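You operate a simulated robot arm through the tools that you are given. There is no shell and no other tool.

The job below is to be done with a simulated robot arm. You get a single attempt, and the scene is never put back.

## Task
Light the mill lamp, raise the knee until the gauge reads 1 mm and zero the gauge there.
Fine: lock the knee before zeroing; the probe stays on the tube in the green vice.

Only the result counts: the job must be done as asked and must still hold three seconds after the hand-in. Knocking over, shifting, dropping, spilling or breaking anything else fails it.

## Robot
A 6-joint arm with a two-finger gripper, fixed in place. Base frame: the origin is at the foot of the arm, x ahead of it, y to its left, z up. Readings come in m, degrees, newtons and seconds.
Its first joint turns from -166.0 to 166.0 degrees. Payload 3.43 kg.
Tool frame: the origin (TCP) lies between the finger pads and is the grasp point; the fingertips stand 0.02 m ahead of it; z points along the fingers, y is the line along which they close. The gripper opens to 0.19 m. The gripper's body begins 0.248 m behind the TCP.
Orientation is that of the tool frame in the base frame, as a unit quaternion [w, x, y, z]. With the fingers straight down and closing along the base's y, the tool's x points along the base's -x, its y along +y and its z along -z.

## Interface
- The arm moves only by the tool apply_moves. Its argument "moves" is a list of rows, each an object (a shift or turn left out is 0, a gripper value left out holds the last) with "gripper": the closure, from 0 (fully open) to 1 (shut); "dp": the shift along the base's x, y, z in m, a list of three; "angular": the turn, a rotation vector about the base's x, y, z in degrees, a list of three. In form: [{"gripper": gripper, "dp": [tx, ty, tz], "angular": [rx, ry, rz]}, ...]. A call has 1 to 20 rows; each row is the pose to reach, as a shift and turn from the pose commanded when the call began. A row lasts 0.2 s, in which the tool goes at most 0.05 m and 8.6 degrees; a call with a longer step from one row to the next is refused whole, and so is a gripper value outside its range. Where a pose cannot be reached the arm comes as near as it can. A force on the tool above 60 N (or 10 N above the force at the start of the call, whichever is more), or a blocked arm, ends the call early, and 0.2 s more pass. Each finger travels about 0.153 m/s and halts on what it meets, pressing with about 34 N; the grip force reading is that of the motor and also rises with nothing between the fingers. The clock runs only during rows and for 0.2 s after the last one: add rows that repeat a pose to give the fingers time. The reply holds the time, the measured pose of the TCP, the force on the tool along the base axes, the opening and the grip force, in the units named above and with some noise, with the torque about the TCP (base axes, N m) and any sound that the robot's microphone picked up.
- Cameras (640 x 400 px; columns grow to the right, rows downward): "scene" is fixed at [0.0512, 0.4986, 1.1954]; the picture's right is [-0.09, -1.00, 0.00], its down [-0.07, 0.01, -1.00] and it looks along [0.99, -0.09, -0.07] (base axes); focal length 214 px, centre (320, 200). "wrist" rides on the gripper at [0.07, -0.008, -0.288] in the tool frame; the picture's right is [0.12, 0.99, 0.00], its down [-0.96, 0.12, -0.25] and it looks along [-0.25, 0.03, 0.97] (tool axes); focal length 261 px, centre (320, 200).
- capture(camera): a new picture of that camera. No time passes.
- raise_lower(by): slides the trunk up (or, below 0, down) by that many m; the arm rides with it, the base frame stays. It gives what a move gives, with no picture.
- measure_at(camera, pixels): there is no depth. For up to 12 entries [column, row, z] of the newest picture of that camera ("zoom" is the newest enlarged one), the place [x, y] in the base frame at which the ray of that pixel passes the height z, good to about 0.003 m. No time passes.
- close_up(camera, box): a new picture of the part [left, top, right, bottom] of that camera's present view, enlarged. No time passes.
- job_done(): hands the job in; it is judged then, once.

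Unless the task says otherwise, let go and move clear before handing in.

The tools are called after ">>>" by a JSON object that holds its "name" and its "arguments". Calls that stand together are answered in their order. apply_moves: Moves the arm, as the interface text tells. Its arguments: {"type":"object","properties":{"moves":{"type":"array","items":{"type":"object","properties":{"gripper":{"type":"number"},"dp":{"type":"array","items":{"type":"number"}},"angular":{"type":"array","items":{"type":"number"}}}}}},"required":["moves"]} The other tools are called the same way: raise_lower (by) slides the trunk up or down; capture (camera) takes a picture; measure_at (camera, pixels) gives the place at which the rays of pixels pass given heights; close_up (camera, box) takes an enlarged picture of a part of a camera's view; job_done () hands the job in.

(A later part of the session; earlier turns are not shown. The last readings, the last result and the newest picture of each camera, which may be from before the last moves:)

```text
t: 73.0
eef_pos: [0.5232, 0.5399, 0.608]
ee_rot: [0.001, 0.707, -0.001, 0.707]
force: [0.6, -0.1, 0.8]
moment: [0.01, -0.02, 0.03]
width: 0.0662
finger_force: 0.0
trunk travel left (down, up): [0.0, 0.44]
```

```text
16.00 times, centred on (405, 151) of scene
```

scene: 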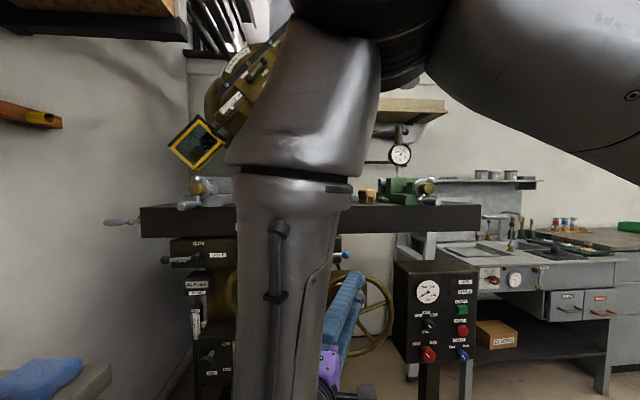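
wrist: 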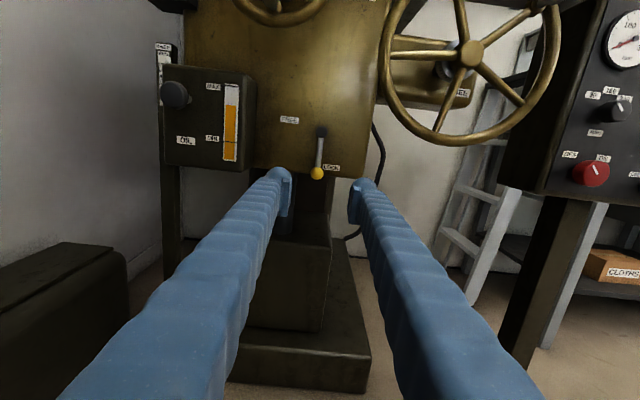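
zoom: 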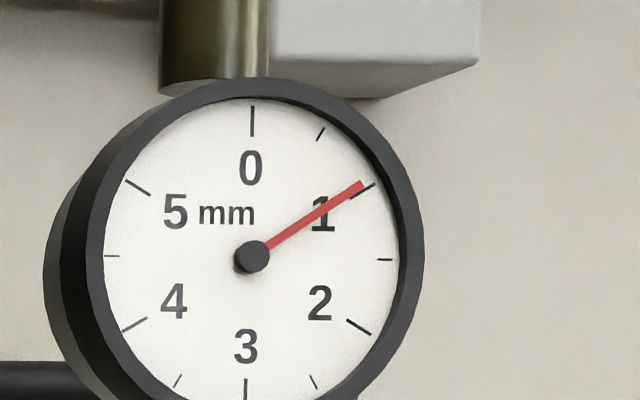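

At 16× the dial fit gives about 0.956, so locking pulled the knee down about 0.03 mm. I want it closer to 1.00, so I'll unlock again, add a few degrees on the wheel and relock more gently. First I'll grip the lever ball.

>>> {"name": "apply_moves", "arguments": {"moves": [{"gripper": 0.65, "dp": [0.04, 0.004, 0.001]}, {"gripper": 0.65, "dp": [0.08, 0.004, 0.001]}, {"gripper": 0.65, "dp": [0.12, 0.004, 0.001]}, {"gripper": 0.65, "dp": [0.16, 0.004, 0.001]}, {"gripper": 0.65, "dp": [0.19, 0.004, 0.001]}, {"gripper": 0.8, "dp": [0.19, 0.004, 0.001]}, {"gripper": 0.9, "dp": [0.19, 0.004, 0.001]}, {"gripper": 1.0, "dp": [0.19, 0.004, 0.001]}, {"gripper": 1.0, "dp": [0.19, 0.004, 0.001]}]}}

>>> {"name": "close_up", "arguments": {"camera": "scene", "box": [390, 144, 412, 164]}}

```text
t: 75.0
eef_pos: [0.7136, 0.5443, 0.607]
ee_rot: [0.0, 0.708, 0.0, 0.706]
force: [0.7, 3.2, 2.0]
moment: [-0.19, -0.06, 0.04]
width: 0.0231
finger_force: 45.0
trunk travel left (down, up): [0.0, 0.44]
```

```text
16.00 times, centred on (401, 154) of scene
```

zoom: 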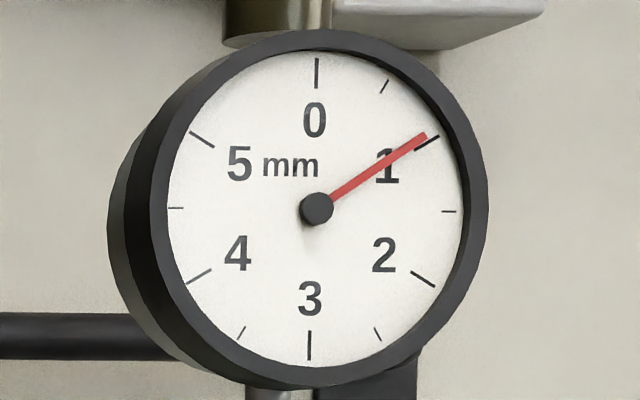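

Gripped well, with low forces. I'll swing to FREE, release and back off in one go.

>>> {"name": "apply_moves", "arguments": {"moves": [{"gripper": 1.0, "dp": [0, 0.0095, 0.0006], "angular": [7.5, 0, 0]}, {"gripper": 1.0, "dp": [0, 0.0188, 0.0025], "angular": [15, 0, 0]}, {"gripper": 1.0, "dp": [0, 0.0277, 0.0055], "angular": [22.5, 0, 0]}, {"gripper": 1.0, "dp": [0, 0.0363, 0.0097], "angular": [30, 0, 0]}, {"gripper": 1.0, "dp": [0, 0.0441, 0.015], "angular": [37.5, 0, 0]}, {"gripper": 1.0, "dp": [0, 0.0513, 0.0212], "angular": [45, 0, 0]}, {"gripper": 1.0, "dp": [0, 0.0575, 0.0284], "angular": [52.5, 0, 0]}, {"gripper": 1.0, "dp": [0, 0.0628, 0.0363], "angular": [60, 0, 0]}, {"gripper": 1.0, "dp": [0, 0.067, 0.0448], "angular": [67.5, 0, 0]}, {"gripper": 1.0, "dp": [0, 0.07, 0.0537], "angular": [75, 0, 0]}, {"gripper": 1.0, "dp": [0, 0.0719, 0.063], "angular": [82.5, 0, 0]}, {"gripper": 1.0, "dp": [0, 0.0725, 0.07], "angular": [90, 0, 0]}, {"gripper": 0.85, "dp": [0, 0.0725, 0.07], "angular": [90, 0, 0]}, {"gripper": 0.7, "dp": [0, 0.0725, 0.07], "angular": [90, 0, 0]}, {"gripper": 0.65, "dp": [0, 0.0725, 0.07], "angular": [90, 0, 0]}, {"gripper": 0.65, "dp": [-0.04, 0.0725, 0.07], "angular": [90, 0, 0]}, {"gripper": 0.65, "dp": [-0.08, 0.0725, 0.07], "angular": [90, 0, 0]}, {"gripper": 0.65, "dp": [-0.12, 0.0725, 0.07], "angular": [90, 0, 0]}, {"gripper": 0.65, "dp": [-0.16, 0.0725, 0.07], "angular": [90, 0, 0]}, {"gripper": 0.65, "dp": [-0.2, 0.0725, 0.07], "angular": [90, 0, 0]}]}}

>>> {"name": "close_up", "arguments": {"camera": "scene", "box": [390, 144, 412, 164]}}

>>> {"name": "close_up", "arguments": {"camera": "wrist", "box": [280, 100, 380, 200]}}

```text
t: 79.2
eef_pos: [0.5143, 0.6145, 0.6779]
ee_rot: [0.501, -0.501, 0.499, -0.499]
force: [-0.2, -0.6, -0.2]
moment: [0.02, -0.03, 0.0]
width: 0.0666
finger_force: 0.2
trunk travel left (down, up): [0.0, 0.44]
```

```text
16.00 times, centred on (401, 154) of scene
```

zoom: 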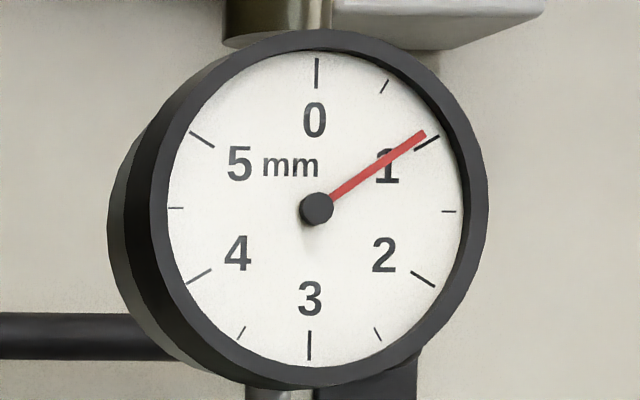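

```text
4.00 times, centred on (330, 150) of wrist
```

zoom: 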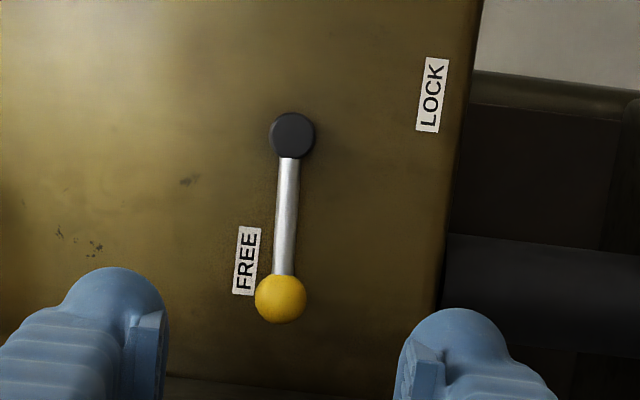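

The lever is free again, and the needle dropped slightly more to about 0.93. I'll return to the wheel handle (about y 0.276, z 0.879) and add roughly 12° to aim for about 1.03 before relocking.

>>> {"name": "apply_moves", "arguments": {"moves": [{"gripper": 0.65, "dp": [-0.004, -0.03, 0.018], "angular": [0, 0, -2]}, {"gripper": 0.65, "dp": [-0.004, -0.06, 0.036], "angular": [0, 0, -4]}, {"gripper": 0.65, "dp": [-0.004, -0.09, 0.054], "angular": [0, 0, -6]}, {"gripper": 0.65, "dp": [-0.004, -0.12, 0.072], "angular": [0, 0, -8]}, {"gripper": 0.65, "dp": [-0.004, -0.15, 0.09], "angular": [0, 0, -10.5]}, {"gripper": 0.65, "dp": [-0.004, -0.18, 0.108], "angular": [0, 0, -13]}, {"gripper": 0.65, "dp": [-0.004, -0.21, 0.126], "angular": [0, 0, -15]}, {"gripper": 0.65, "dp": [-0.004, -0.24, 0.144], "angular": [0, 0, -17]}, {"gripper": 0.65, "dp": [-0.004, -0.27, 0.162], "angular": [0, 0, -19]}, {"gripper": 0.65, "dp": [-0.004, -0.3, 0.18], "angular": [0, 0, -21]}, {"gripper": 0.65, "dp": [-0.004, -0.325, 0.195], "angular": [0, 0, -23]}, {"gripper": 0.65, "dp": [-0.004, -0.3385, 0.201], "angular": [0, 0, -25]}, {"gripper": 0.65, "dp": [-0.004, -0.3385, 0.201], "angular": [0, 0, -25]}]}}

>>> {"name": "capture", "arguments": {"camera": "wrist"}}

```text
t: 82.0
eef_pos: [0.5084, 0.2788, 0.8806]
ee_rot: [-0.381, 0.381, -0.596, 0.596]
force: [0.0, 0.6, 0.2]
moment: [-0.01, 0.02, 0.02]
width: 0.0663
finger_force: 0.0
trunk travel left (down, up): [0.0, 0.44]
```

```text
taken
```

wrist: 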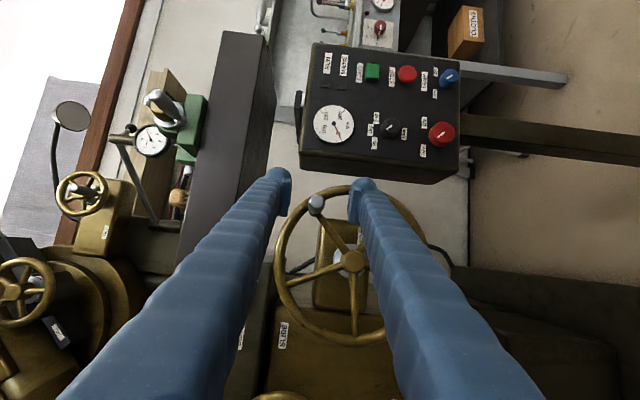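

The handle end is at (317,204), unchanged from when I released it. I'll advance and grip.

>>> {"name": "apply_moves", "arguments": {"moves": [{"gripper": 0.65, "dp": [0.03, -0.002, -0.001]}, {"gripper": 0.65, "dp": [0.06, -0.002, -0.001]}, {"gripper": 0.65, "dp": [0.091, -0.002, -0.001]}, {"gripper": 0.8, "dp": [0.091, -0.002, -0.001]}, {"gripper": 0.9, "dp": [0.091, -0.002, -0.001]}, {"gripper": 1.0, "dp": [0.091, -0.002, -0.001]}, {"gripper": 1.0, "dp": [0.091, -0.002, -0.001]}]}}

>>> {"name": "close_up", "arguments": {"camera": "scene", "box": [390, 144, 412, 164]}}

>>> {"name": "capture", "arguments": {"camera": "wrist"}}

```text
t: 83.6
eef_pos: [0.5988, 0.2768, 0.8803]
ee_rot: [-0.382, 0.38, -0.596, 0.596]
force: [14.2, -6.6, 30.7]
moment: [-0.11, -0.16, 0.86]
width: 0.0216
finger_force: 44.6
trunk travel left (down, up): [0.0, 0.44]
```

```text
16.00 times, centred on (401, 154) of scene
```

zoom: 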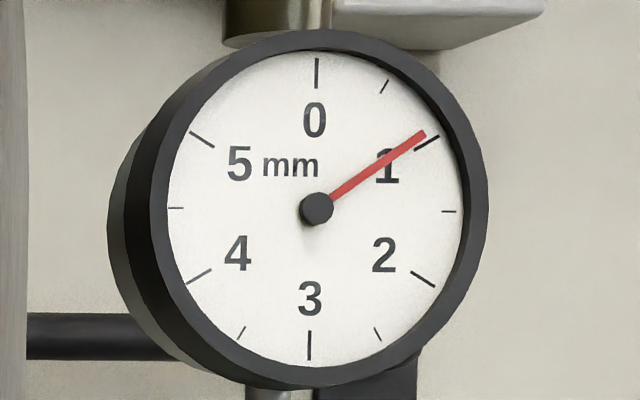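

```text
taken
```

wrist: 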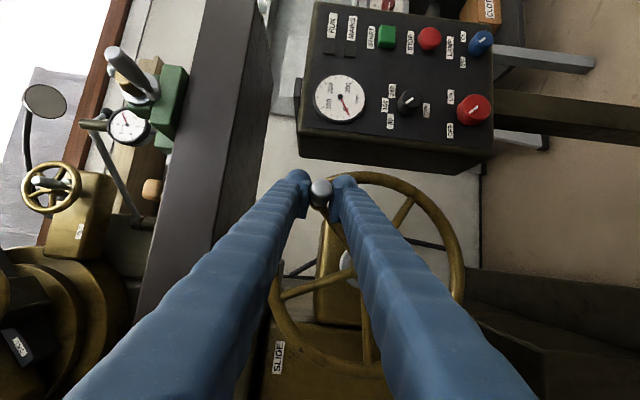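

The reading is about 0.93 with the handle gripped. I'll turn about 12° more to reach roughly 1.03.

>>> {"name": "apply_moves", "arguments": {"moves": [{"gripper": 1.0, "dp": [0, -0.0045, -0.005]}, {"gripper": 1.0, "dp": [0, -0.0087, -0.0108]}, {"gripper": 1.0, "dp": [0, -0.0126, -0.0168]}, {"gripper": 1.0, "dp": [0, -0.0126, -0.0168]}]}}

>>> {"name": "close_up", "arguments": {"camera": "scene", "box": [390, 144, 412, 164]}}

```text
t: 84.6
eef_pos: [0.599, 0.2615, 0.8619]
ee_rot: [0.38, -0.38, 0.597, -0.596]
force: [14.4, -8.1, 19.4]
moment: [-0.02, -0.11, 0.12]
width: 0.0215
finger_force: 44.3
trunk travel left (down, up): [0.0, 0.44]
```

```text
16.00 times, centred on (401, 154) of scene
```

zoom: 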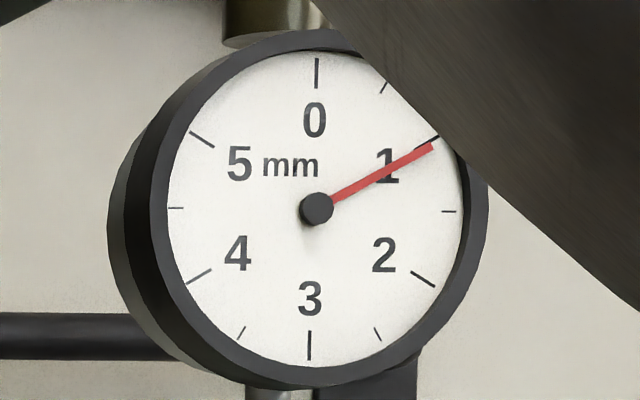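

The reading is now about 1.036. I'll release the handle, back off and re-read.

>>> {"name": "apply_moves", "arguments": {"moves": [{"gripper": 0.95, "dp": [0, 0, 0.0]}, {"gripper": 0.85, "dp": [0, 0, 0.001]}, {"gripper": 0.75, "dp": [0, 0, 0.001]}, {"gripper": 0.65, "dp": [0, 0, 0.001]}, {"gripper": 0.65, "dp": [-0.03, 0, 0.001]}, {"gripper": 0.65, "dp": [-0.06, 0, 0.001]}, {"gripper": 0.65, "dp": [-0.09, 0.0, 0.001]}, {"gripper": 0.65, "dp": [-0.09, 0.03, -0.015], "angular": [0, 0, 2]}, {"gripper": 0.65, "dp": [-0.09, 0.06, -0.03], "angular": [0, 0, 4]}, {"gripper": 0.65, "dp": [-0.09, 0.09, -0.045], "angular": [0, 0, 6]}, {"gripper": 0.65, "dp": [-0.09, 0.12, -0.06], "angular": [0, 0, 8]}, {"gripper": 0.65, "dp": [-0.09, 0.15, -0.075], "angular": [0, 0, 10.5]}, {"gripper": 0.65, "dp": [-0.09, 0.18, -0.09], "angular": [0, 0, 13]}, {"gripper": 0.65, "dp": [-0.09, 0.21, -0.105], "angular": [0, 0, 15]}, {"gripper": 0.65, "dp": [-0.09, 0.24, -0.12], "angular": [0, 0, 17]}, {"gripper": 0.65, "dp": [-0.09, 0.27, -0.135], "angular": [0, 0, 19]}, {"gripper": 0.65, "dp": [-0.09, 0.3, -0.15], "angular": [0, 0, 21]}, {"gripper": 0.65, "dp": [-0.09, 0.33, -0.165], "angular": [0, 0, 23]}, {"gripper": 0.65, "dp": [-0.09, 0.355, -0.182], "angular": [0, 0, 25]}, {"gripper": 0.65, "dp": [-0.09, 0.355, -0.182], "angular": [0, 0, 25]}]}}

>>> {"name": "close_up", "arguments": {"camera": "scene", "box": [390, 144, 412, 164]}}

>>> {"name": "close_up", "arguments": {"camera": "wrist", "box": [280, 100, 380, 200]}}

```text
t: 88.8
eef_pos: [0.509, 0.6176, 0.6794]
ee_rot: [0.5, -0.5, 0.5, -0.5]
force: [0.6, -0.3, 0.8]
moment: [0.01, 0.02, 0.0]
width: 0.0663
finger_force: 0.1
trunk travel left (down, up): [0.0, 0.44]
```

```text
16.00 times, centred on (401, 154) of scene
```

zoom: 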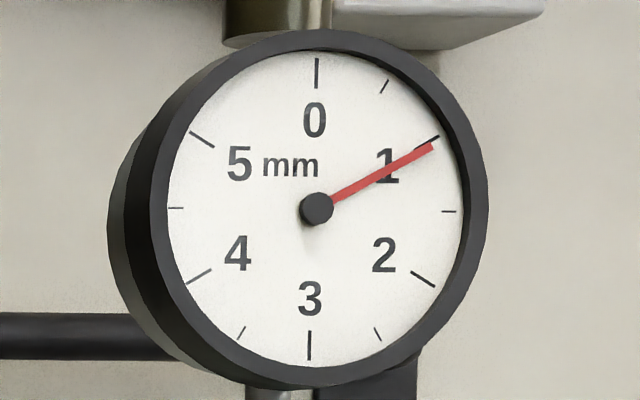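

```text
4.00 times, centred on (330, 150) of wrist
```

zoom: 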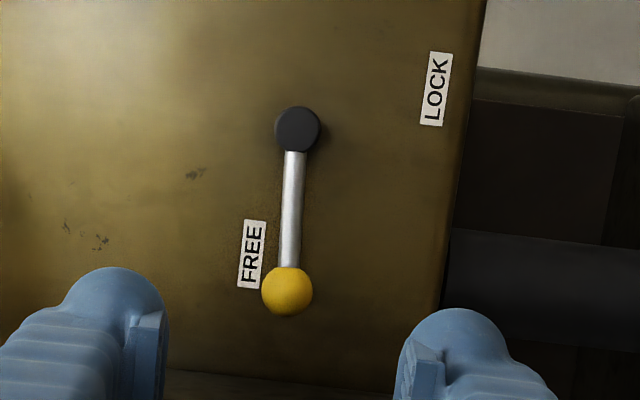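

The reading holds at about 1.036 when released, and the lever ball is at about (0.724, 0.623, 0.675). I'll advance and grip it.

>>> {"name": "apply_moves", "arguments": {"moves": [{"gripper": 0.65, "dp": [0.04, 0, -0.002]}, {"gripper": 0.65, "dp": [0.08, 0, -0.004]}, {"gripper": 0.65, "dp": [0.12, 0, -0.004]}, {"gripper": 0.65, "dp": [0.16, 0, -0.004]}, {"gripper": 0.65, "dp": [0.203, 0, -0.004]}, {"gripper": 0.8, "dp": [0.203, 0, -0.004]}, {"gripper": 0.9, "dp": [0.203, 0, -0.004]}, {"gripper": 1.0, "dp": [0.203, 0, -0.004]}, {"gripper": 1.0, "dp": [0.203, 0, -0.004]}]}}

>>> {"name": "close_up", "arguments": {"camera": "scene", "box": [390, 144, 412, 164]}}

```text
t: 90.8
eef_pos: [0.7123, 0.6199, 0.6751]
ee_rot: [0.5, -0.5, 0.5, -0.5]
force: [0.7, 5.2, 1.5]
moment: [-0.17, 0.0, 0.1]
width: 0.0233
finger_force: 45.1
trunk travel left (down, up): [0.0, 0.44]
```

```text
16.00 times, centred on (401, 154) of scene
```

zoom: 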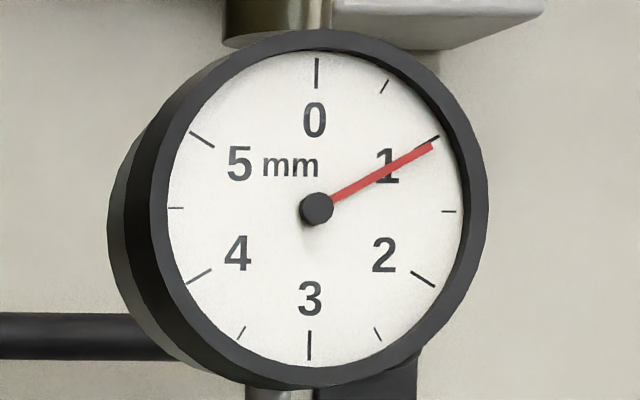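

The grip is good and the reading is steady. I'll swing gently down to LOCK without overshoot.

>>> {"name": "apply_moves", "arguments": {"moves": [{"gripper": 1.0, "dp": [0, -0.0012, -0.0094], "angular": [-7.5, 0, 0]}, {"gripper": 1.0, "dp": [0, -0.0036, -0.0184], "angular": [-15, 0, 0]}, {"gripper": 1.0, "dp": [0, -0.0071, -0.027], "angular": [-23, 0, 0]}, {"gripper": 1.0, "dp": [0, -0.0121, -0.0356], "angular": [-31, 0, 0]}, {"gripper": 1.0, "dp": [0, -0.0182, -0.0434], "angular": [-39, 0, 0]}, {"gripper": 1.0, "dp": [0, -0.0253, -0.0503], "angular": [-47, 0, 0]}, {"gripper": 1.0, "dp": [0, -0.0333, -0.0561], "angular": [-55, 0, 0]}, {"gripper": 1.0, "dp": [0, -0.0421, -0.0608], "angular": [-63, 0, 0]}, {"gripper": 1.0, "dp": [0, -0.0514, -0.0641], "angular": [-71, 0, 0]}, {"gripper": 1.0, "dp": [0, -0.0611, -0.0662], "angular": [-79, 0, 0]}, {"gripper": 1.0, "dp": [0, -0.0685, -0.0669], "angular": [-86, 0, 0]}, {"gripper": 1.0, "dp": [0, -0.0725, -0.0669], "angular": [-90, 0, 0]}]}}

>>> {"name": "close_up", "arguments": {"camera": "scene", "box": [390, 144, 412, 164]}}

>>> {"name": "close_up", "arguments": {"camera": "wrist", "box": [260, 90, 420, 220]}}

```text
t: 93.4
eef_pos: [0.7128, 0.5447, 0.6058]
ee_rot: [0.0, 0.708, 0.001, 0.706]
force: [14.6, -3.5, -11.9]
moment: [0.32, 0.2, -0.07]
width: 0.0235
finger_force: 45.4
trunk travel left (down, up): [0.0, 0.44]
```

```text
16.00 times, centred on (401, 154) of scene
```

zoom: 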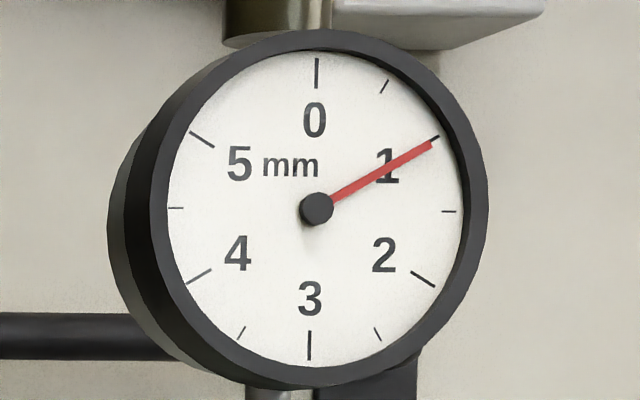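

```text
3.08 times, centred on (340, 155) of wrist
```

zoom: 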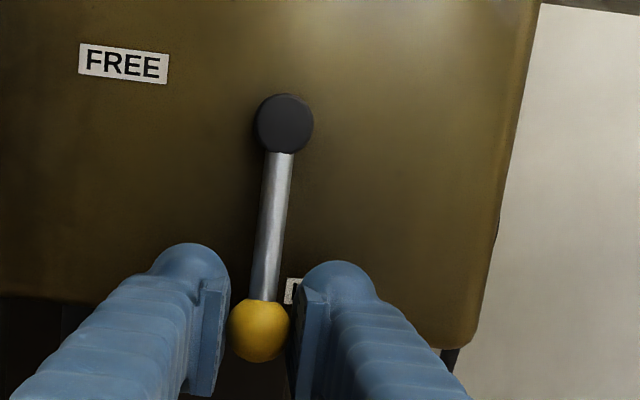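

The lever is vertical at LOCK and the needle sits at about 1.02. I'll release, back off and re-read.

>>> {"name": "apply_moves", "arguments": {"moves": [{"gripper": 0.9, "dp": [0, 0, 0]}, {"gripper": 0.75, "dp": [0, 0, 0]}, {"gripper": 0.65, "dp": [0, 0, 0]}, {"gripper": 0.65, "dp": [-0.04, 0, 0]}, {"gripper": 0.65, "dp": [-0.08, 0, 0]}, {"gripper": 0.65, "dp": [-0.12, 0, 0]}, {"gripper": 0.65, "dp": [-0.16, 0, 0]}, {"gripper": 0.65, "dp": [-0.19, 0, 0]}]}}

>>> {"name": "close_up", "arguments": {"camera": "scene", "box": [390, 144, 412, 164]}}

>>> {"name": "capture", "arguments": {"camera": "wrist"}}

>>> {"name": "close_up", "arguments": {"camera": "wrist", "box": [260, 80, 380, 200]}}

```text
t: 95.2
eef_pos: [0.5224, 0.5473, 0.6102]
ee_rot: [0.0, 0.708, 0.0, 0.706]
force: [-0.2, 0.3, -0.3]
moment: [-0.01, 0.0, 0.02]
width: 0.0665
finger_force: 0.1
trunk travel left (down, up): [0.0, 0.44]
```

```text
16.00 times, centred on (401, 154) of scene
```

zoom: 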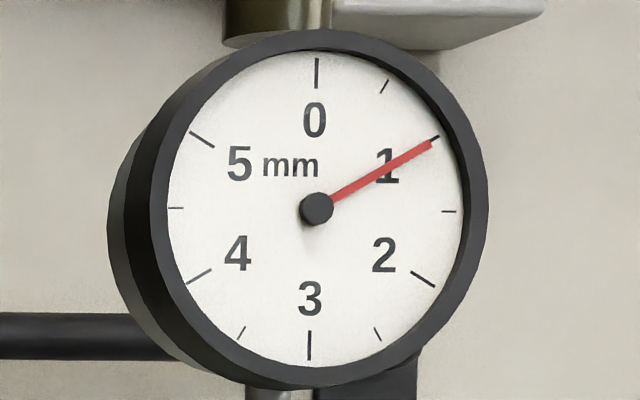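

```text
taken
```

wrist: 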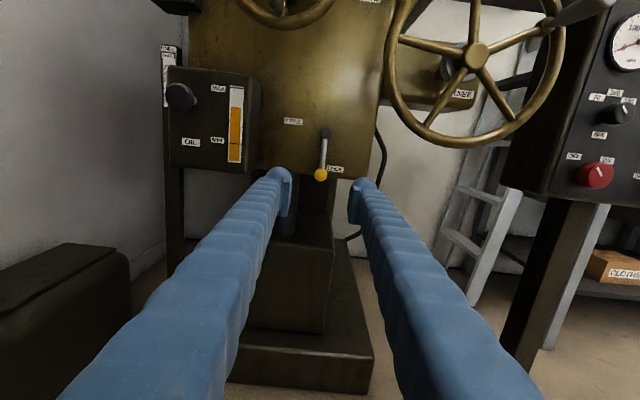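

```text
3.33 times, centred on (320, 140) of wrist
```

zoom: 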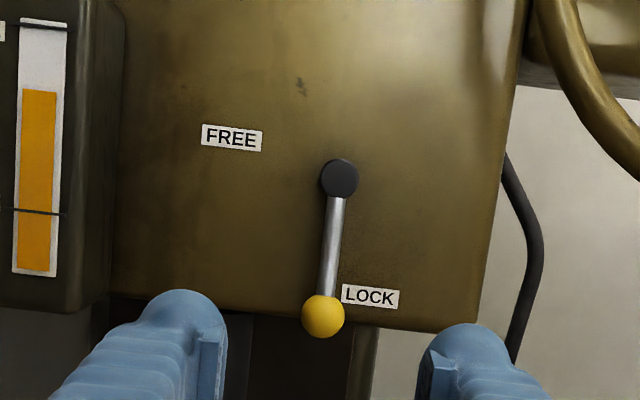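

Locked at about 1.01 mm. Now the lamp: I'll move across in front of the control box with the tool yawed about -35° and rolled for a vertical pinch, and look at the knobs.

>>> {"name": "apply_moves", "arguments": {"moves": [{"gripper": 0.65, "dp": [-0.01, -0.026, 0.006], "angular": [6.2, -2, -2]}, {"gripper": 0.65, "dp": [-0.02, -0.052, 0.013], "angular": [12.4, -3.9, -3.9]}, {"gripper": 0.65, "dp": [-0.02, -0.079, 0.019], "angular": [18.6, -5.9, -5.9]}, {"gripper": 0.65, "dp": [-0.02, -0.105, 0.026], "angular": [24.8, -7.8, -7.8]}, {"gripper": 0.65, "dp": [-0.02, -0.131, 0.032], "angular": [31.1, -9.8, -9.8]}, {"gripper": 0.65, "dp": [-0.02, -0.157, 0.039], "angular": [37.3, -11.7, -11.7]}, {"gripper": 0.65, "dp": [-0.02, -0.184, 0.045], "angular": [43.5, -13.7, -13.7]}, {"gripper": 0.65, "dp": [-0.02, -0.21, 0.051], "angular": [49.7, -15.7, -15.7]}, {"gripper": 0.65, "dp": [-0.02, -0.236, 0.058], "angular": [55.9, -17.6, -17.6]}, {"gripper": 0.65, "dp": [-0.02, -0.262, 0.064], "angular": [62.1, -19.6, -19.6]}, {"gripper": 0.65, "dp": [-0.02, -0.289, 0.071], "angular": [68.3, -21.5, -21.5]}, {"gripper": 0.65, "dp": [-0.02, -0.315, 0.077], "angular": [74.5, -23.5, -23.5]}, {"gripper": 0.65, "dp": [-0.02, -0.341, 0.084], "angular": [80.7, -25.4, -25.4]}, {"gripper": 0.65, "dp": [-0.02, -0.367, 0.09], "angular": [86.95, -27.4, -27.4]}, {"gripper": 0.65, "dp": [-0.02, -0.367, 0.09], "angular": [86.95, -27.4, -27.4]}]}}

>>> {"name": "capture", "arguments": {"camera": "wrist"}}

>>> {"name": "capture", "arguments": {"camera": "scene"}}

```text
t: 98.4
eef_pos: [0.502, 0.1794, 0.6974]
ee_rot: [0.327, -0.327, 0.627, -0.627]
force: [-0.7, -0.1, -0.2]
moment: [0.04, -0.01, -0.01]
width: 0.0663
finger_force: 0.1
trunk travel left (down, up): [0.0, 0.44]
```

```text
taken
```

wrist: 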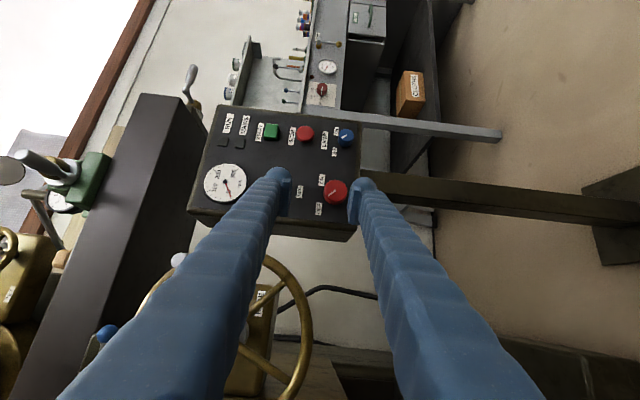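

```text
taken
```

scene: 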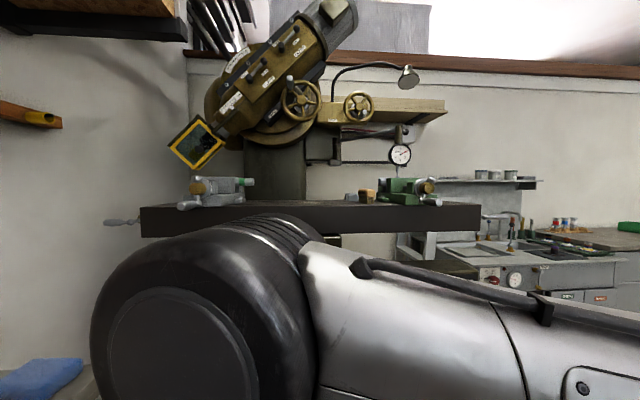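

The arm reached this pose. The lamp knob is at (346,138) and the red mains switch at (336,191), and triangulation puts the lamp knob at about (0.637, 0.00, 0.66). I'll zoom in for details.

>>> {"name": "close_up", "arguments": {"camera": "wrist", "box": [250, 90, 390, 220]}}

>>> {"name": "measure_at", "arguments": {"camera": "wrist", "pixels": [[346, 138, 0.65], [346, 138, 0.656], [346, 138, 0.66], [346, 138, 0.665], [336, 191, 0.66], [336, 191, 0.665], [336, 191, 0.67]]}}

```text
3.08 times, centred on (320, 155) of wrist
```

zoom: 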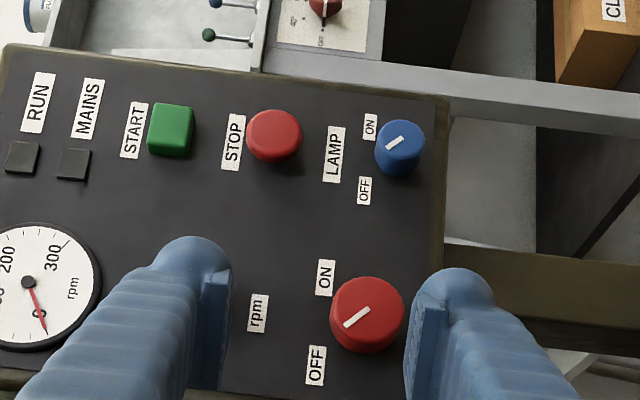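

```text
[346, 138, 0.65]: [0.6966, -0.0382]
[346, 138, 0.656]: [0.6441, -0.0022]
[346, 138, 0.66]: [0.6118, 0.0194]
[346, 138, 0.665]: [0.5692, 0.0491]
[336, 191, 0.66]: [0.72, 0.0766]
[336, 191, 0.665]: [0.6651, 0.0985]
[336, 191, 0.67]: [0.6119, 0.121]
```

The lamp knob pointer is at OFF (upper left in world terms) and ON is 90° clockwise. I'll rotate the tool -45° about the knob axis to a start pose about 8 cm back from the knob, so I can then turn +90° in one sweep.

>>> {"name": "apply_moves", "arguments": {"moves": [{"gripper": 0.65, "dp": [0.002, -0.018, -0.009], "angular": [-5.6, 0, 0]}, {"gripper": 0.65, "dp": [0.006, -0.036, -0.018], "angular": [-11.2, 0, 0]}, {"gripper": 0.65, "dp": [0.012, -0.054, -0.027], "angular": [-16.9, 0, 0]}, {"gripper": 0.65, "dp": [0.02, -0.072, -0.035], "angular": [-22.5, 0, 0]}, {"gripper": 0.65, "dp": [0.03, -0.09, -0.044], "angular": [-28.1, 0, 0]}, {"gripper": 0.65, "dp": [0.04, -0.108, -0.053], "angular": [-33.7, 0, 0]}, {"gripper": 0.65, "dp": [0.05, -0.127, -0.062], "angular": [-39.4, 0, 0]}, {"gripper": 0.65, "dp": [0.06, -0.145, -0.07], "angular": [-45, 0, 0]}, {"gripper": 0.65, "dp": [0.06, -0.145, -0.07], "angular": [-45, 0, 0]}]}}

>>> {"name": "capture", "arguments": {"camera": "wrist"}}

```text
t: 100.4
eef_pos: [0.5475, 0.0437, 0.6287]
ee_rot: [-0.174, 0.429, -0.345, 0.816]
force: [0.2, 0.3, -0.6]
moment: [-0.02, 0.02, 0.04]
width: 0.0665
finger_force: 0.0
out of reach, approached as far as the arm can: row 8, 9
trunk travel left (down, up): [0.0, 0.44]
```

```text
taken
```

wrist: 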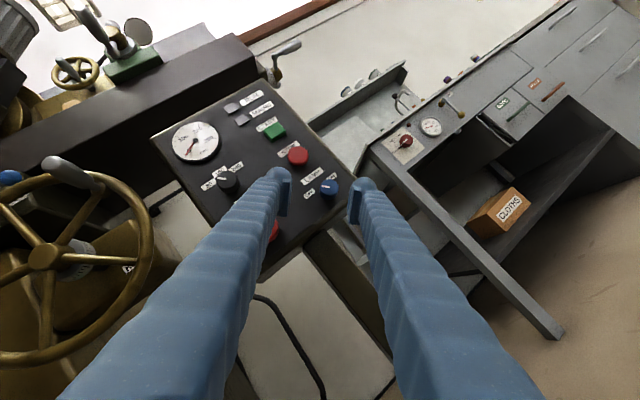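

I'm nearly at the start pose, with the lamp knob at (328,187) and its front face triangulated at about (0.640, 0.00, 0.6565). I'll zoom in to find the panel depth from the labels.

>>> {"name": "close_up", "arguments": {"camera": "wrist", "box": [260, 130, 370, 240]}}

```text
3.64 times, centred on (315, 185) of wrist
```

zoom: 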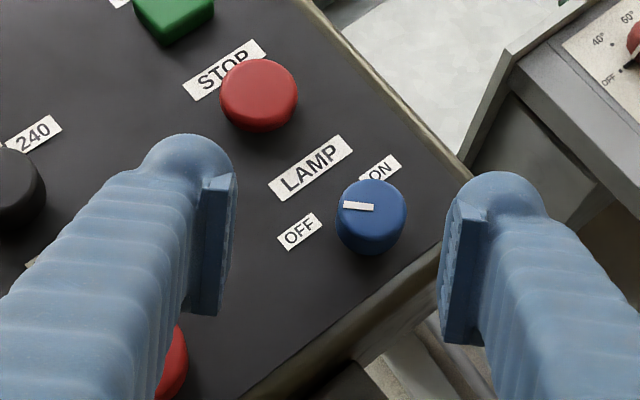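

The panel lies at x≈0.6655 and the knob front at x≈0.640, diameter ~0.03. I'll advance along the tool axis so the pads straddle the knob, with TCP at about (0.633, -0.001, 0.6565).

>>> {"name": "apply_moves", "arguments": {"moves": [{"gripper": 0.65, "dp": [0.02, -0.012, 0.006]}, {"gripper": 0.65, "dp": [0.042, -0.023, 0.013]}, {"gripper": 0.65, "dp": [0.064, -0.034, 0.02]}, {"gripper": 0.65, "dp": [0.0855, -0.0447, 0.0278]}, {"gripper": 0.65, "dp": [0.0855, -0.0447, 0.0278]}]}}

>>> {"name": "capture", "arguments": {"camera": "wrist"}}

>>> {"name": "close_up", "arguments": {"camera": "wrist", "box": [260, 130, 380, 240]}}

```text
t: 101.6
eef_pos: [0.592, 0.0447, 0.6573]
ee_rot: [-0.161, 0.434, -0.367, 0.807]
force: [0.6, 0.7, -0.3]
moment: [-0.03, -0.01, -0.05]
width: 0.0663
finger_force: 0.0
out of reach, approached as far as the arm can: row 1, 2, 3, 4, 5
trunk travel left (down, up): [0.0, 0.44]
```

```text
taken
```

wrist: 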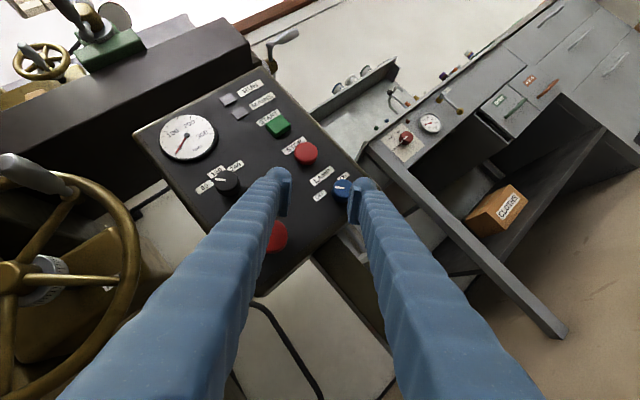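

```text
3.64 times, centred on (320, 185) of wrist
```

zoom: 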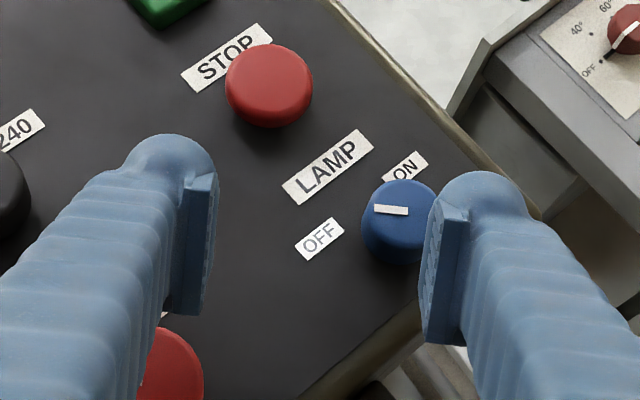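

The tilted-up approach is out of reach (stopped at y≈0.045). Approaching the knob from above, pitched down about 60°, would suit the arm better, so I'll back off and swing the tool round to point down, passing by the -y side.

>>> {"name": "apply_moves", "arguments": {"moves": [{"gripper": 0.65, "dp": [-0.022, 0, -0.014]}, {"gripper": 0.65, "dp": [-0.045, 0.005, -0.02]}, {"gripper": 0.65, "dp": [-0.065, 0.03, 0.0]}, {"gripper": 0.65, "dp": [-0.07, 0.04, 0.02], "angular": [7.0, 1.4, -3.8]}, {"gripper": 0.65, "dp": [-0.075, 0.05, 0.04], "angular": [14.0, 2.8, -7.5]}, {"gripper": 0.65, "dp": [-0.08, 0.06, 0.06], "angular": [21.0, 4.2, -11.3]}, {"gripper": 0.65, "dp": [-0.085, 0.07, 0.08], "angular": [28.0, 5.6, -15.0]}, {"gripper": 0.65, "dp": [-0.09, 0.08, 0.1], "angular": [34.9, 7.0, -18.8]}, {"gripper": 0.65, "dp": [-0.092, 0.09, 0.12], "angular": [41.9, 8.4, -22.6]}, {"gripper": 0.65, "dp": [-0.092, 0.1, 0.143], "angular": [48.9, 9.7, -26.3]}, {"gripper": 0.65, "dp": [-0.092, 0.105, 0.143], "angular": [55.9, 11.1, -30.1]}, {"gripper": 0.65, "dp": [-0.092, 0.105, 0.143], "angular": [62.9, 12.5, -33.8]}, {"gripper": 0.65, "dp": [-0.092, 0.105, 0.143], "angular": [69.9, 13.9, -37.6]}, {"gripper": 0.65, "dp": [-0.092, 0.105, 0.143], "angular": [76.9, 15.3, -41.4]}, {"gripper": 0.65, "dp": [-0.092, 0.105, 0.143], "angular": [83.9, 16.7, -45.1]}]}}

>>> {"name": "capture", "arguments": {"camera": "wrist"}}

>>> {"name": "capture", "arguments": {"camera": "scene"}}

```text
t: 104.8
eef_pos: [0.4995, 0.1513, 0.8018]
ee_rot: [0.06, -0.159, 0.939, -0.298]
force: [-0.2, 0.5, -0.3]
moment: [-0.19, -0.07, -0.01]
width: 0.0665
finger_force: 0.0
trunk travel left (down, up): [0.0, 0.44]
```

```text
taken
```

wrist: 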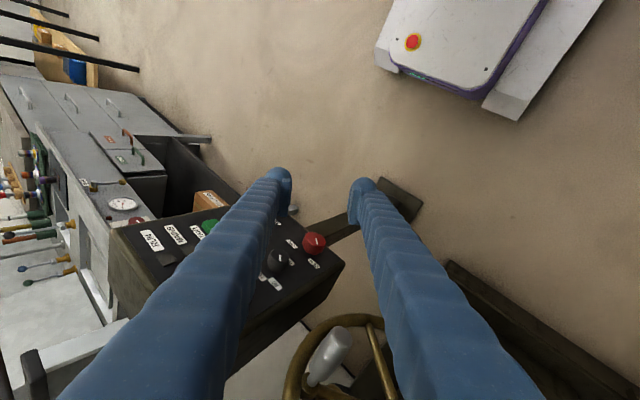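

```text
taken
```

scene: 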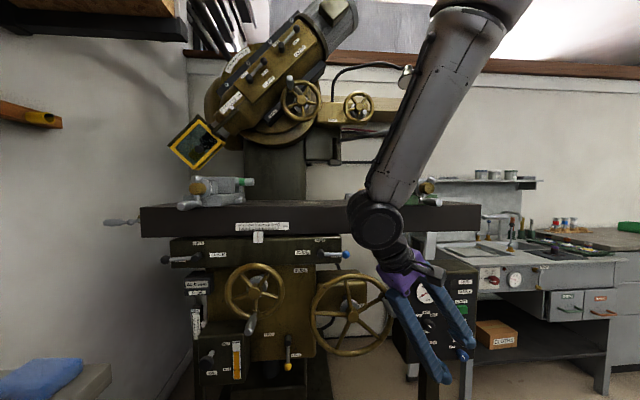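

The arm moved freely into a tool-down posture. Next I'll go to the pre-grasp above and left of the lamp knob: pitched 60° down, rotated -45° about the knob axis, 8 cm back.

>>> {"name": "apply_moves", "arguments": {"moves": [{"gripper": 0.65, "dp": [0.01, -0.013, -0.004], "angular": [-0.7, -2.9, 0]}, {"gripper": 0.65, "dp": [0.021, -0.026, -0.012], "angular": [-1.4, -5.8, 0]}, {"gripper": 0.65, "dp": [0.033, -0.039, -0.024], "angular": [-2.1, -8.7, 0]}, {"gripper": 0.65, "dp": [0.045, -0.052, -0.038], "angular": [-2.9, -11.7, 0]}, {"gripper": 0.65, "dp": [0.057, -0.065, -0.053], "angular": [-3.6, -14.6, 0]}, {"gripper": 0.65, "dp": [0.069, -0.078, -0.067], "angular": [-4.3, -17.5, 0]}, {"gripper": 0.65, "dp": [0.081, -0.091, -0.082], "angular": [-5.0, -20.4, 0]}, {"gripper": 0.65, "dp": [0.0935, -0.1033, -0.0963], "angular": [-5.7, -23.3, 0]}, {"gripper": 0.65, "dp": [0.0935, -0.1033, -0.0963], "angular": [-5.7, -23.3, 0]}]}}

>>> {"name": "capture", "arguments": {"camera": "wrist"}}

>>> {"name": "capture", "arguments": {"camera": "scene"}}

```text
t: 106.8
eef_pos: [0.596, 0.0465, 0.704]
ee_rot: [0.241, -0.098, 0.892, -0.37]
force: [0.5, -0.2, -0.3]
moment: [0.0, 0.01, -0.02]
width: 0.0665
finger_force: 0.0
trunk travel left (down, up): [0.0, 0.44]
```

```text
taken
```

wrist: 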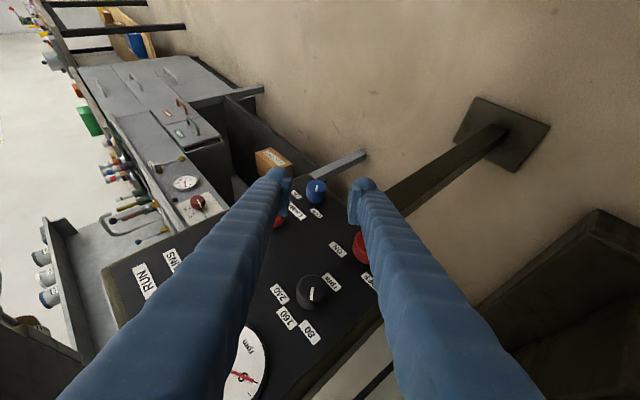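

```text
taken
```

scene: 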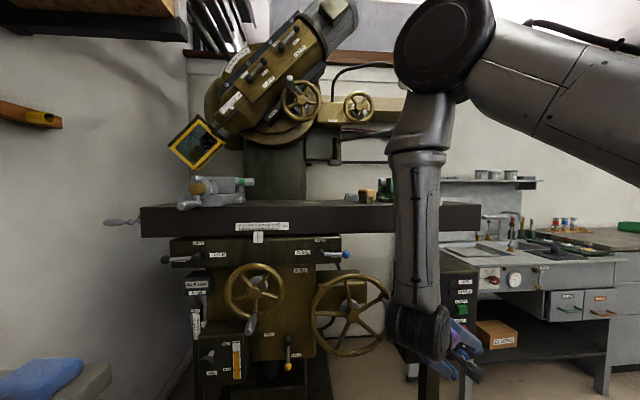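

The pose was reached, and the lamp knob appears at (317,190), close to its predicted position between the fingertips. I'll zoom to confirm alignment.

>>> {"name": "close_up", "arguments": {"camera": "wrist", "box": [260, 150, 390, 260]}}

```text
3.64 times, centred on (325, 205) of wrist
```

zoom: 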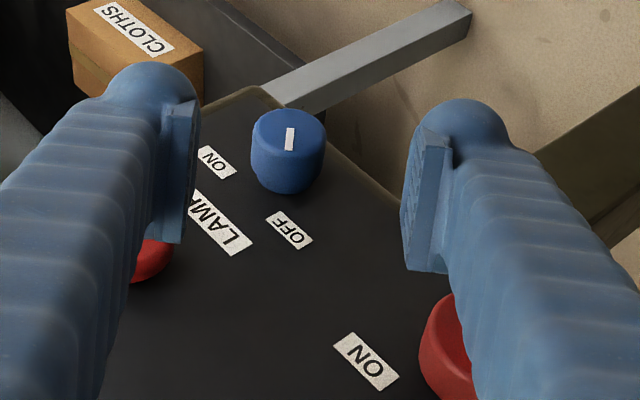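

The knob centre refines to about (y -0.003, z 0.6585). I'll advance along the tool axis so the pads straddle it.

>>> {"name": "apply_moves", "arguments": {"moves": [{"gripper": 0.65, "dp": [0.012, -0.0165, -0.015]}, {"gripper": 0.65, "dp": [0.024, -0.033, -0.03]}, {"gripper": 0.65, "dp": [0.036, -0.0495, -0.0455]}, {"gripper": 0.65, "dp": [0.036, -0.0495, -0.0455]}]}}

>>> {"name": "capture", "arguments": {"camera": "wrist"}}

>>> {"name": "close_up", "arguments": {"camera": "wrist", "box": [260, 140, 390, 250]}}

```text
t: 107.8
eef_pos: [0.6297, -0.0026, 0.6578]
ee_rot: [0.24, -0.098, 0.892, -0.37]
force: [-0.5, 0.2, -0.3]
moment: [0.01, 0.05, -0.01]
width: 0.0663
finger_force: 0.1
trunk travel left (down, up): [0.0, 0.44]
```

```text
taken
```

wrist: 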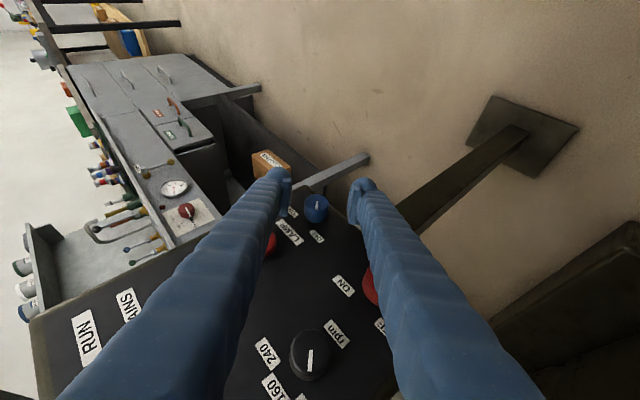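

```text
3.64 times, centred on (325, 195) of wrist
```

zoom: 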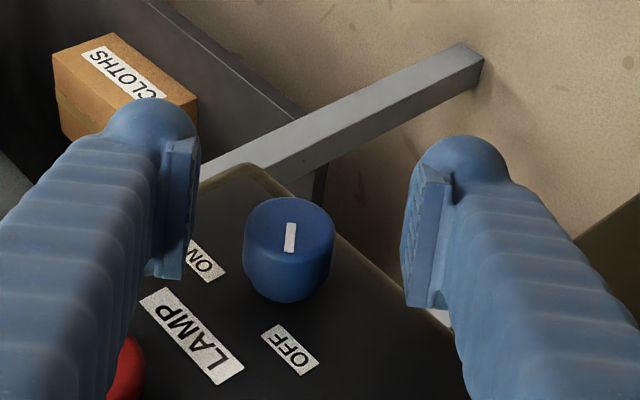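

The knob front is at (317,205), almost centred between the pads (about 3 mm off). I'll nudge the TCP to centre it and close.

>>> {"name": "apply_moves", "arguments": {"moves": [{"gripper": 0.65, "dp": [0.002, -0.0022, 0.0024]}, {"gripper": 0.8, "dp": [0.002, -0.0022, 0.0024]}, {"gripper": 0.9, "dp": [0.002, -0.0022, 0.0024]}, {"gripper": 1.0, "dp": [0.002, -0.0022, 0.0024]}, {"gripper": 1.0, "dp": [0.002, -0.0022, 0.0024]}]}}

>>> {"name": "close_up", "arguments": {"camera": "wrist", "box": [260, 140, 390, 250]}}

```text
t: 109.0
eef_pos: [0.6318, -0.005, 0.6594]
ee_rot: [0.239, -0.098, 0.892, -0.371]
force: [-2.4, 9.7, -12.7]
moment: [0.06, 0.12, 0.16]
width: 0.0276
finger_force: 44.6
trunk travel left (down, up): [0.0, 0.44]
```

```text
3.64 times, centred on (325, 195) of wrist
```

zoom: 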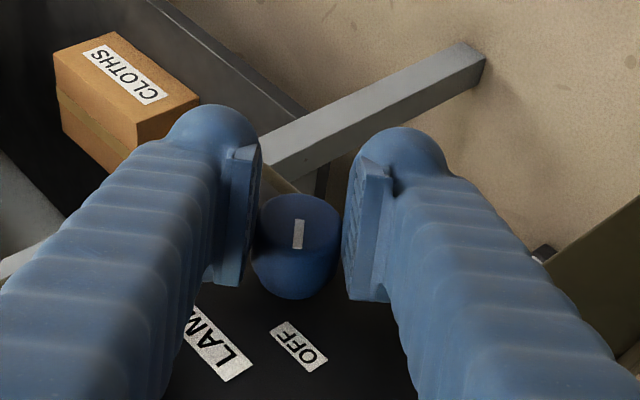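

The knob is gripped (width 0.0276). I'll turn clockwise about the knob axis (+x), 45° first.

>>> {"name": "apply_moves", "arguments": {"moves": [{"gripper": 1.0, "dp": [0, 0, 0], "angular": [7.5, 0, 0]}, {"gripper": 1.0, "dp": [0, 0, 0], "angular": [15, 0, 0]}, {"gripper": 1.0, "dp": [0, 0, 0], "angular": [22.5, 0, 0]}, {"gripper": 1.0, "dp": [0, 0, 0], "angular": [30, 0, 0]}, {"gripper": 1.0, "dp": [0, 0, 0], "angular": [37.5, 0, 0]}, {"gripper": 1.0, "dp": [0, 0, 0], "angular": [45, 0, 0]}]}}

>>> {"name": "capture", "arguments": {"camera": "wrist"}}

>>> {"name": "close_up", "arguments": {"camera": "wrist", "box": [260, 140, 390, 250]}}

>>> {"name": "capture", "arguments": {"camera": "scene"}}

```text
t: 110.4
eef_pos: [0.6314, -0.0072, 0.6608]
ee_rot: [0.256, -0.012, 0.964, -0.065]
force: [-1.6, -38.4, -2.0]
moment: [-0.22, 0.37, -0.56]
width: 0.0273
finger_force: 45.0
out of reach, approached as far as the arm can: row 6
trunk travel left (down, up): [0.0, 0.44]
```

```text
taken
```

wrist: 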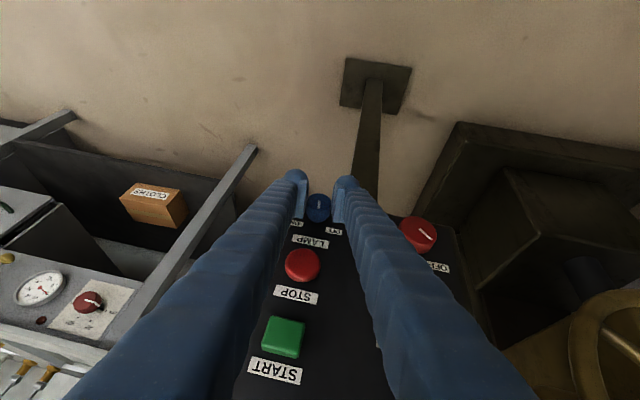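

```text
3.64 times, centred on (325, 195) of wrist
```

zoom: 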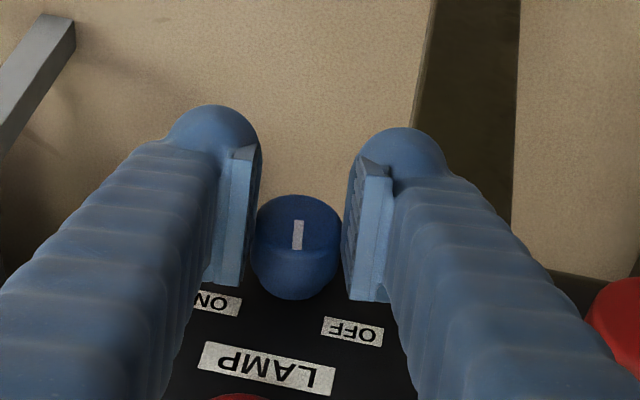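

```text
taken
```

scene: 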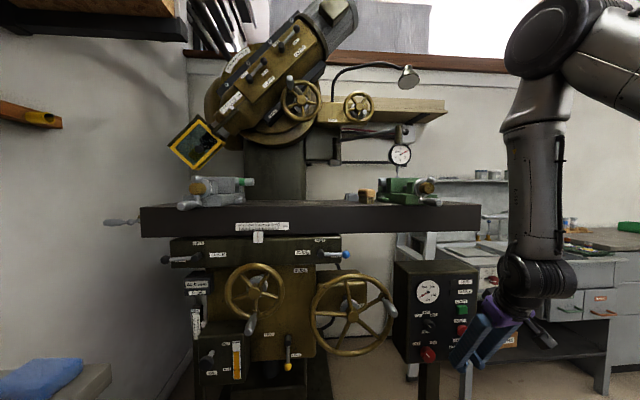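

The knob followed the gripper: its mark now points straight up, about halfway, after 37° of turning. I'll continue the rotation.

>>> {"name": "apply_moves", "arguments": {"moves": [{"gripper": 1.0, "dp": [0, 0.001, 0], "angular": [7, 0, 0]}, {"gripper": 1.0, "dp": [0, 0.002, 0], "angular": [14, 0, 0]}, {"gripper": 1.0, "dp": [0, 0.002, 0], "angular": [21, 0, 0]}, {"gripper": 1.0, "dp": [0, 0.002, 0], "angular": [28, 0, 0]}, {"gripper": 1.0, "dp": [0, 0.002, 0], "angular": [35, 0, 0]}, {"gripper": 1.0, "dp": [0, 0.002, 0], "angular": [42, 0, 0]}, {"gripper": 1.0, "dp": [0, 0.002, 0], "angular": [49, 0, 0]}, {"gripper": 1.0, "dp": [0, 0.002, 0], "angular": [54, 0, 0]}]}}

>>> {"name": "capture", "arguments": {"camera": "wrist"}}

>>> {"name": "close_up", "arguments": {"camera": "wrist", "box": [260, 140, 390, 250]}}

>>> {"name": "capture", "arguments": {"camera": "scene"}}

```text
t: 112.2
eef_pos: [0.6305, -0.007, 0.6605]
ee_rot: [0.258, -0.013, 0.964, -0.064]
force: [-3.6, -58.1, 4.8]
moment: [-0.31, -0.03, -0.67]
width: 0.0275
finger_force: 44.6
out of reach, approached as far as the arm can: row 1, 2, 3, 4, 5, 6, 7, 8
trunk travel left (down, up): [0.0, 0.44]
```

```text
taken
```

wrist: 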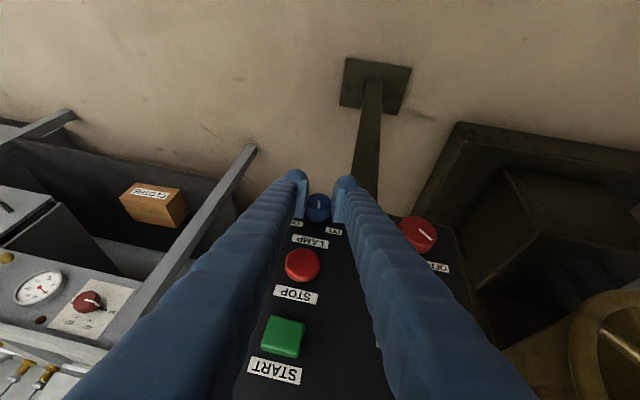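

```text
3.64 times, centred on (325, 195) of wrist
```

zoom: 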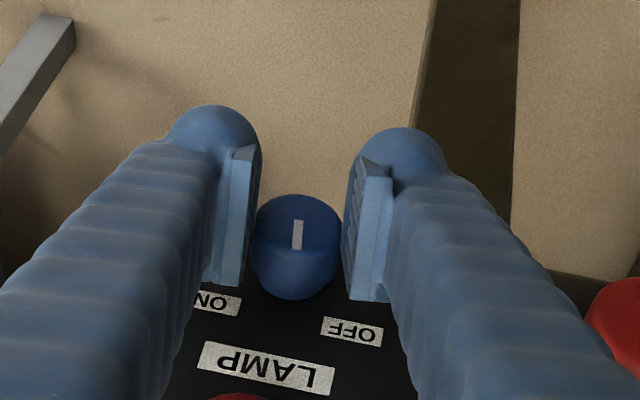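

```text
taken
```

scene: 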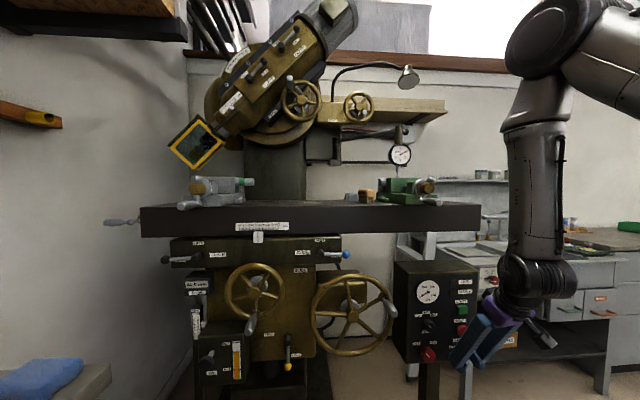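

The arm is at a joint limit here (tool in the arm's plane), with the knob at about 37° of the 90°. I'll release gently and see whether the knob holds its position for a re-grip.

>>> {"name": "apply_moves", "arguments": {"moves": [{"gripper": 0.95, "dp": [0, 0, 0]}, {"gripper": 0.85, "dp": [0, 0, 0]}, {"gripper": 0.75, "dp": [0, 0, 0]}, {"gripper": 0.65, "dp": [0, 0, 0]}, {"gripper": 0.65, "dp": [-0.01, 0.002, 0.017]}, {"gripper": 0.65, "dp": [-0.02, 0.005, 0.035]}, {"gripper": 0.65, "dp": [-0.03, 0.008, 0.052]}]}}

>>> {"name": "capture", "arguments": {"camera": "wrist"}}

>>> {"name": "close_up", "arguments": {"camera": "wrist", "box": [260, 140, 390, 250]}}

```text
t: 113.8
eef_pos: [0.6231, 0.0102, 0.7158]
ee_rot: [0.254, -0.015, 0.965, -0.066]
force: [-0.1, -0.4, -0.5]
moment: [0.02, 0.01, 0.01]
width: 0.0665
finger_force: 0.0
out of reach, approached as far as the arm can: row 5, 6, 7
trunk travel left (down, up): [0.0, 0.44]
```

```text
taken
```

wrist: 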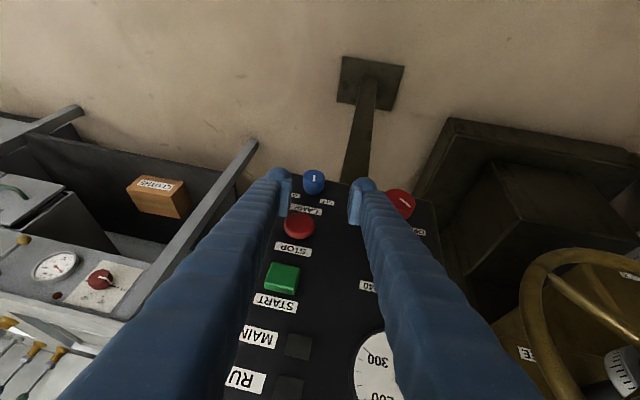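

```text
3.64 times, centred on (325, 195) of wrist
```

zoom: 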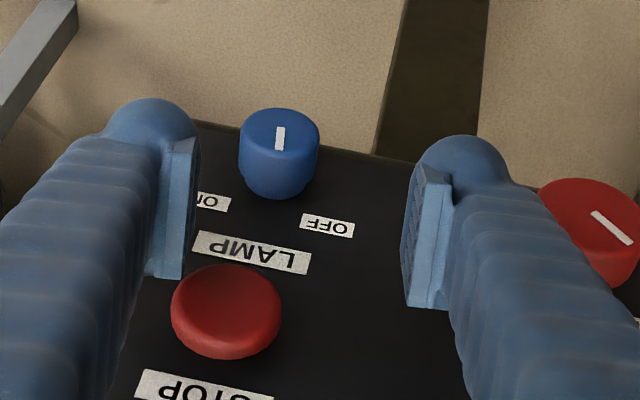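

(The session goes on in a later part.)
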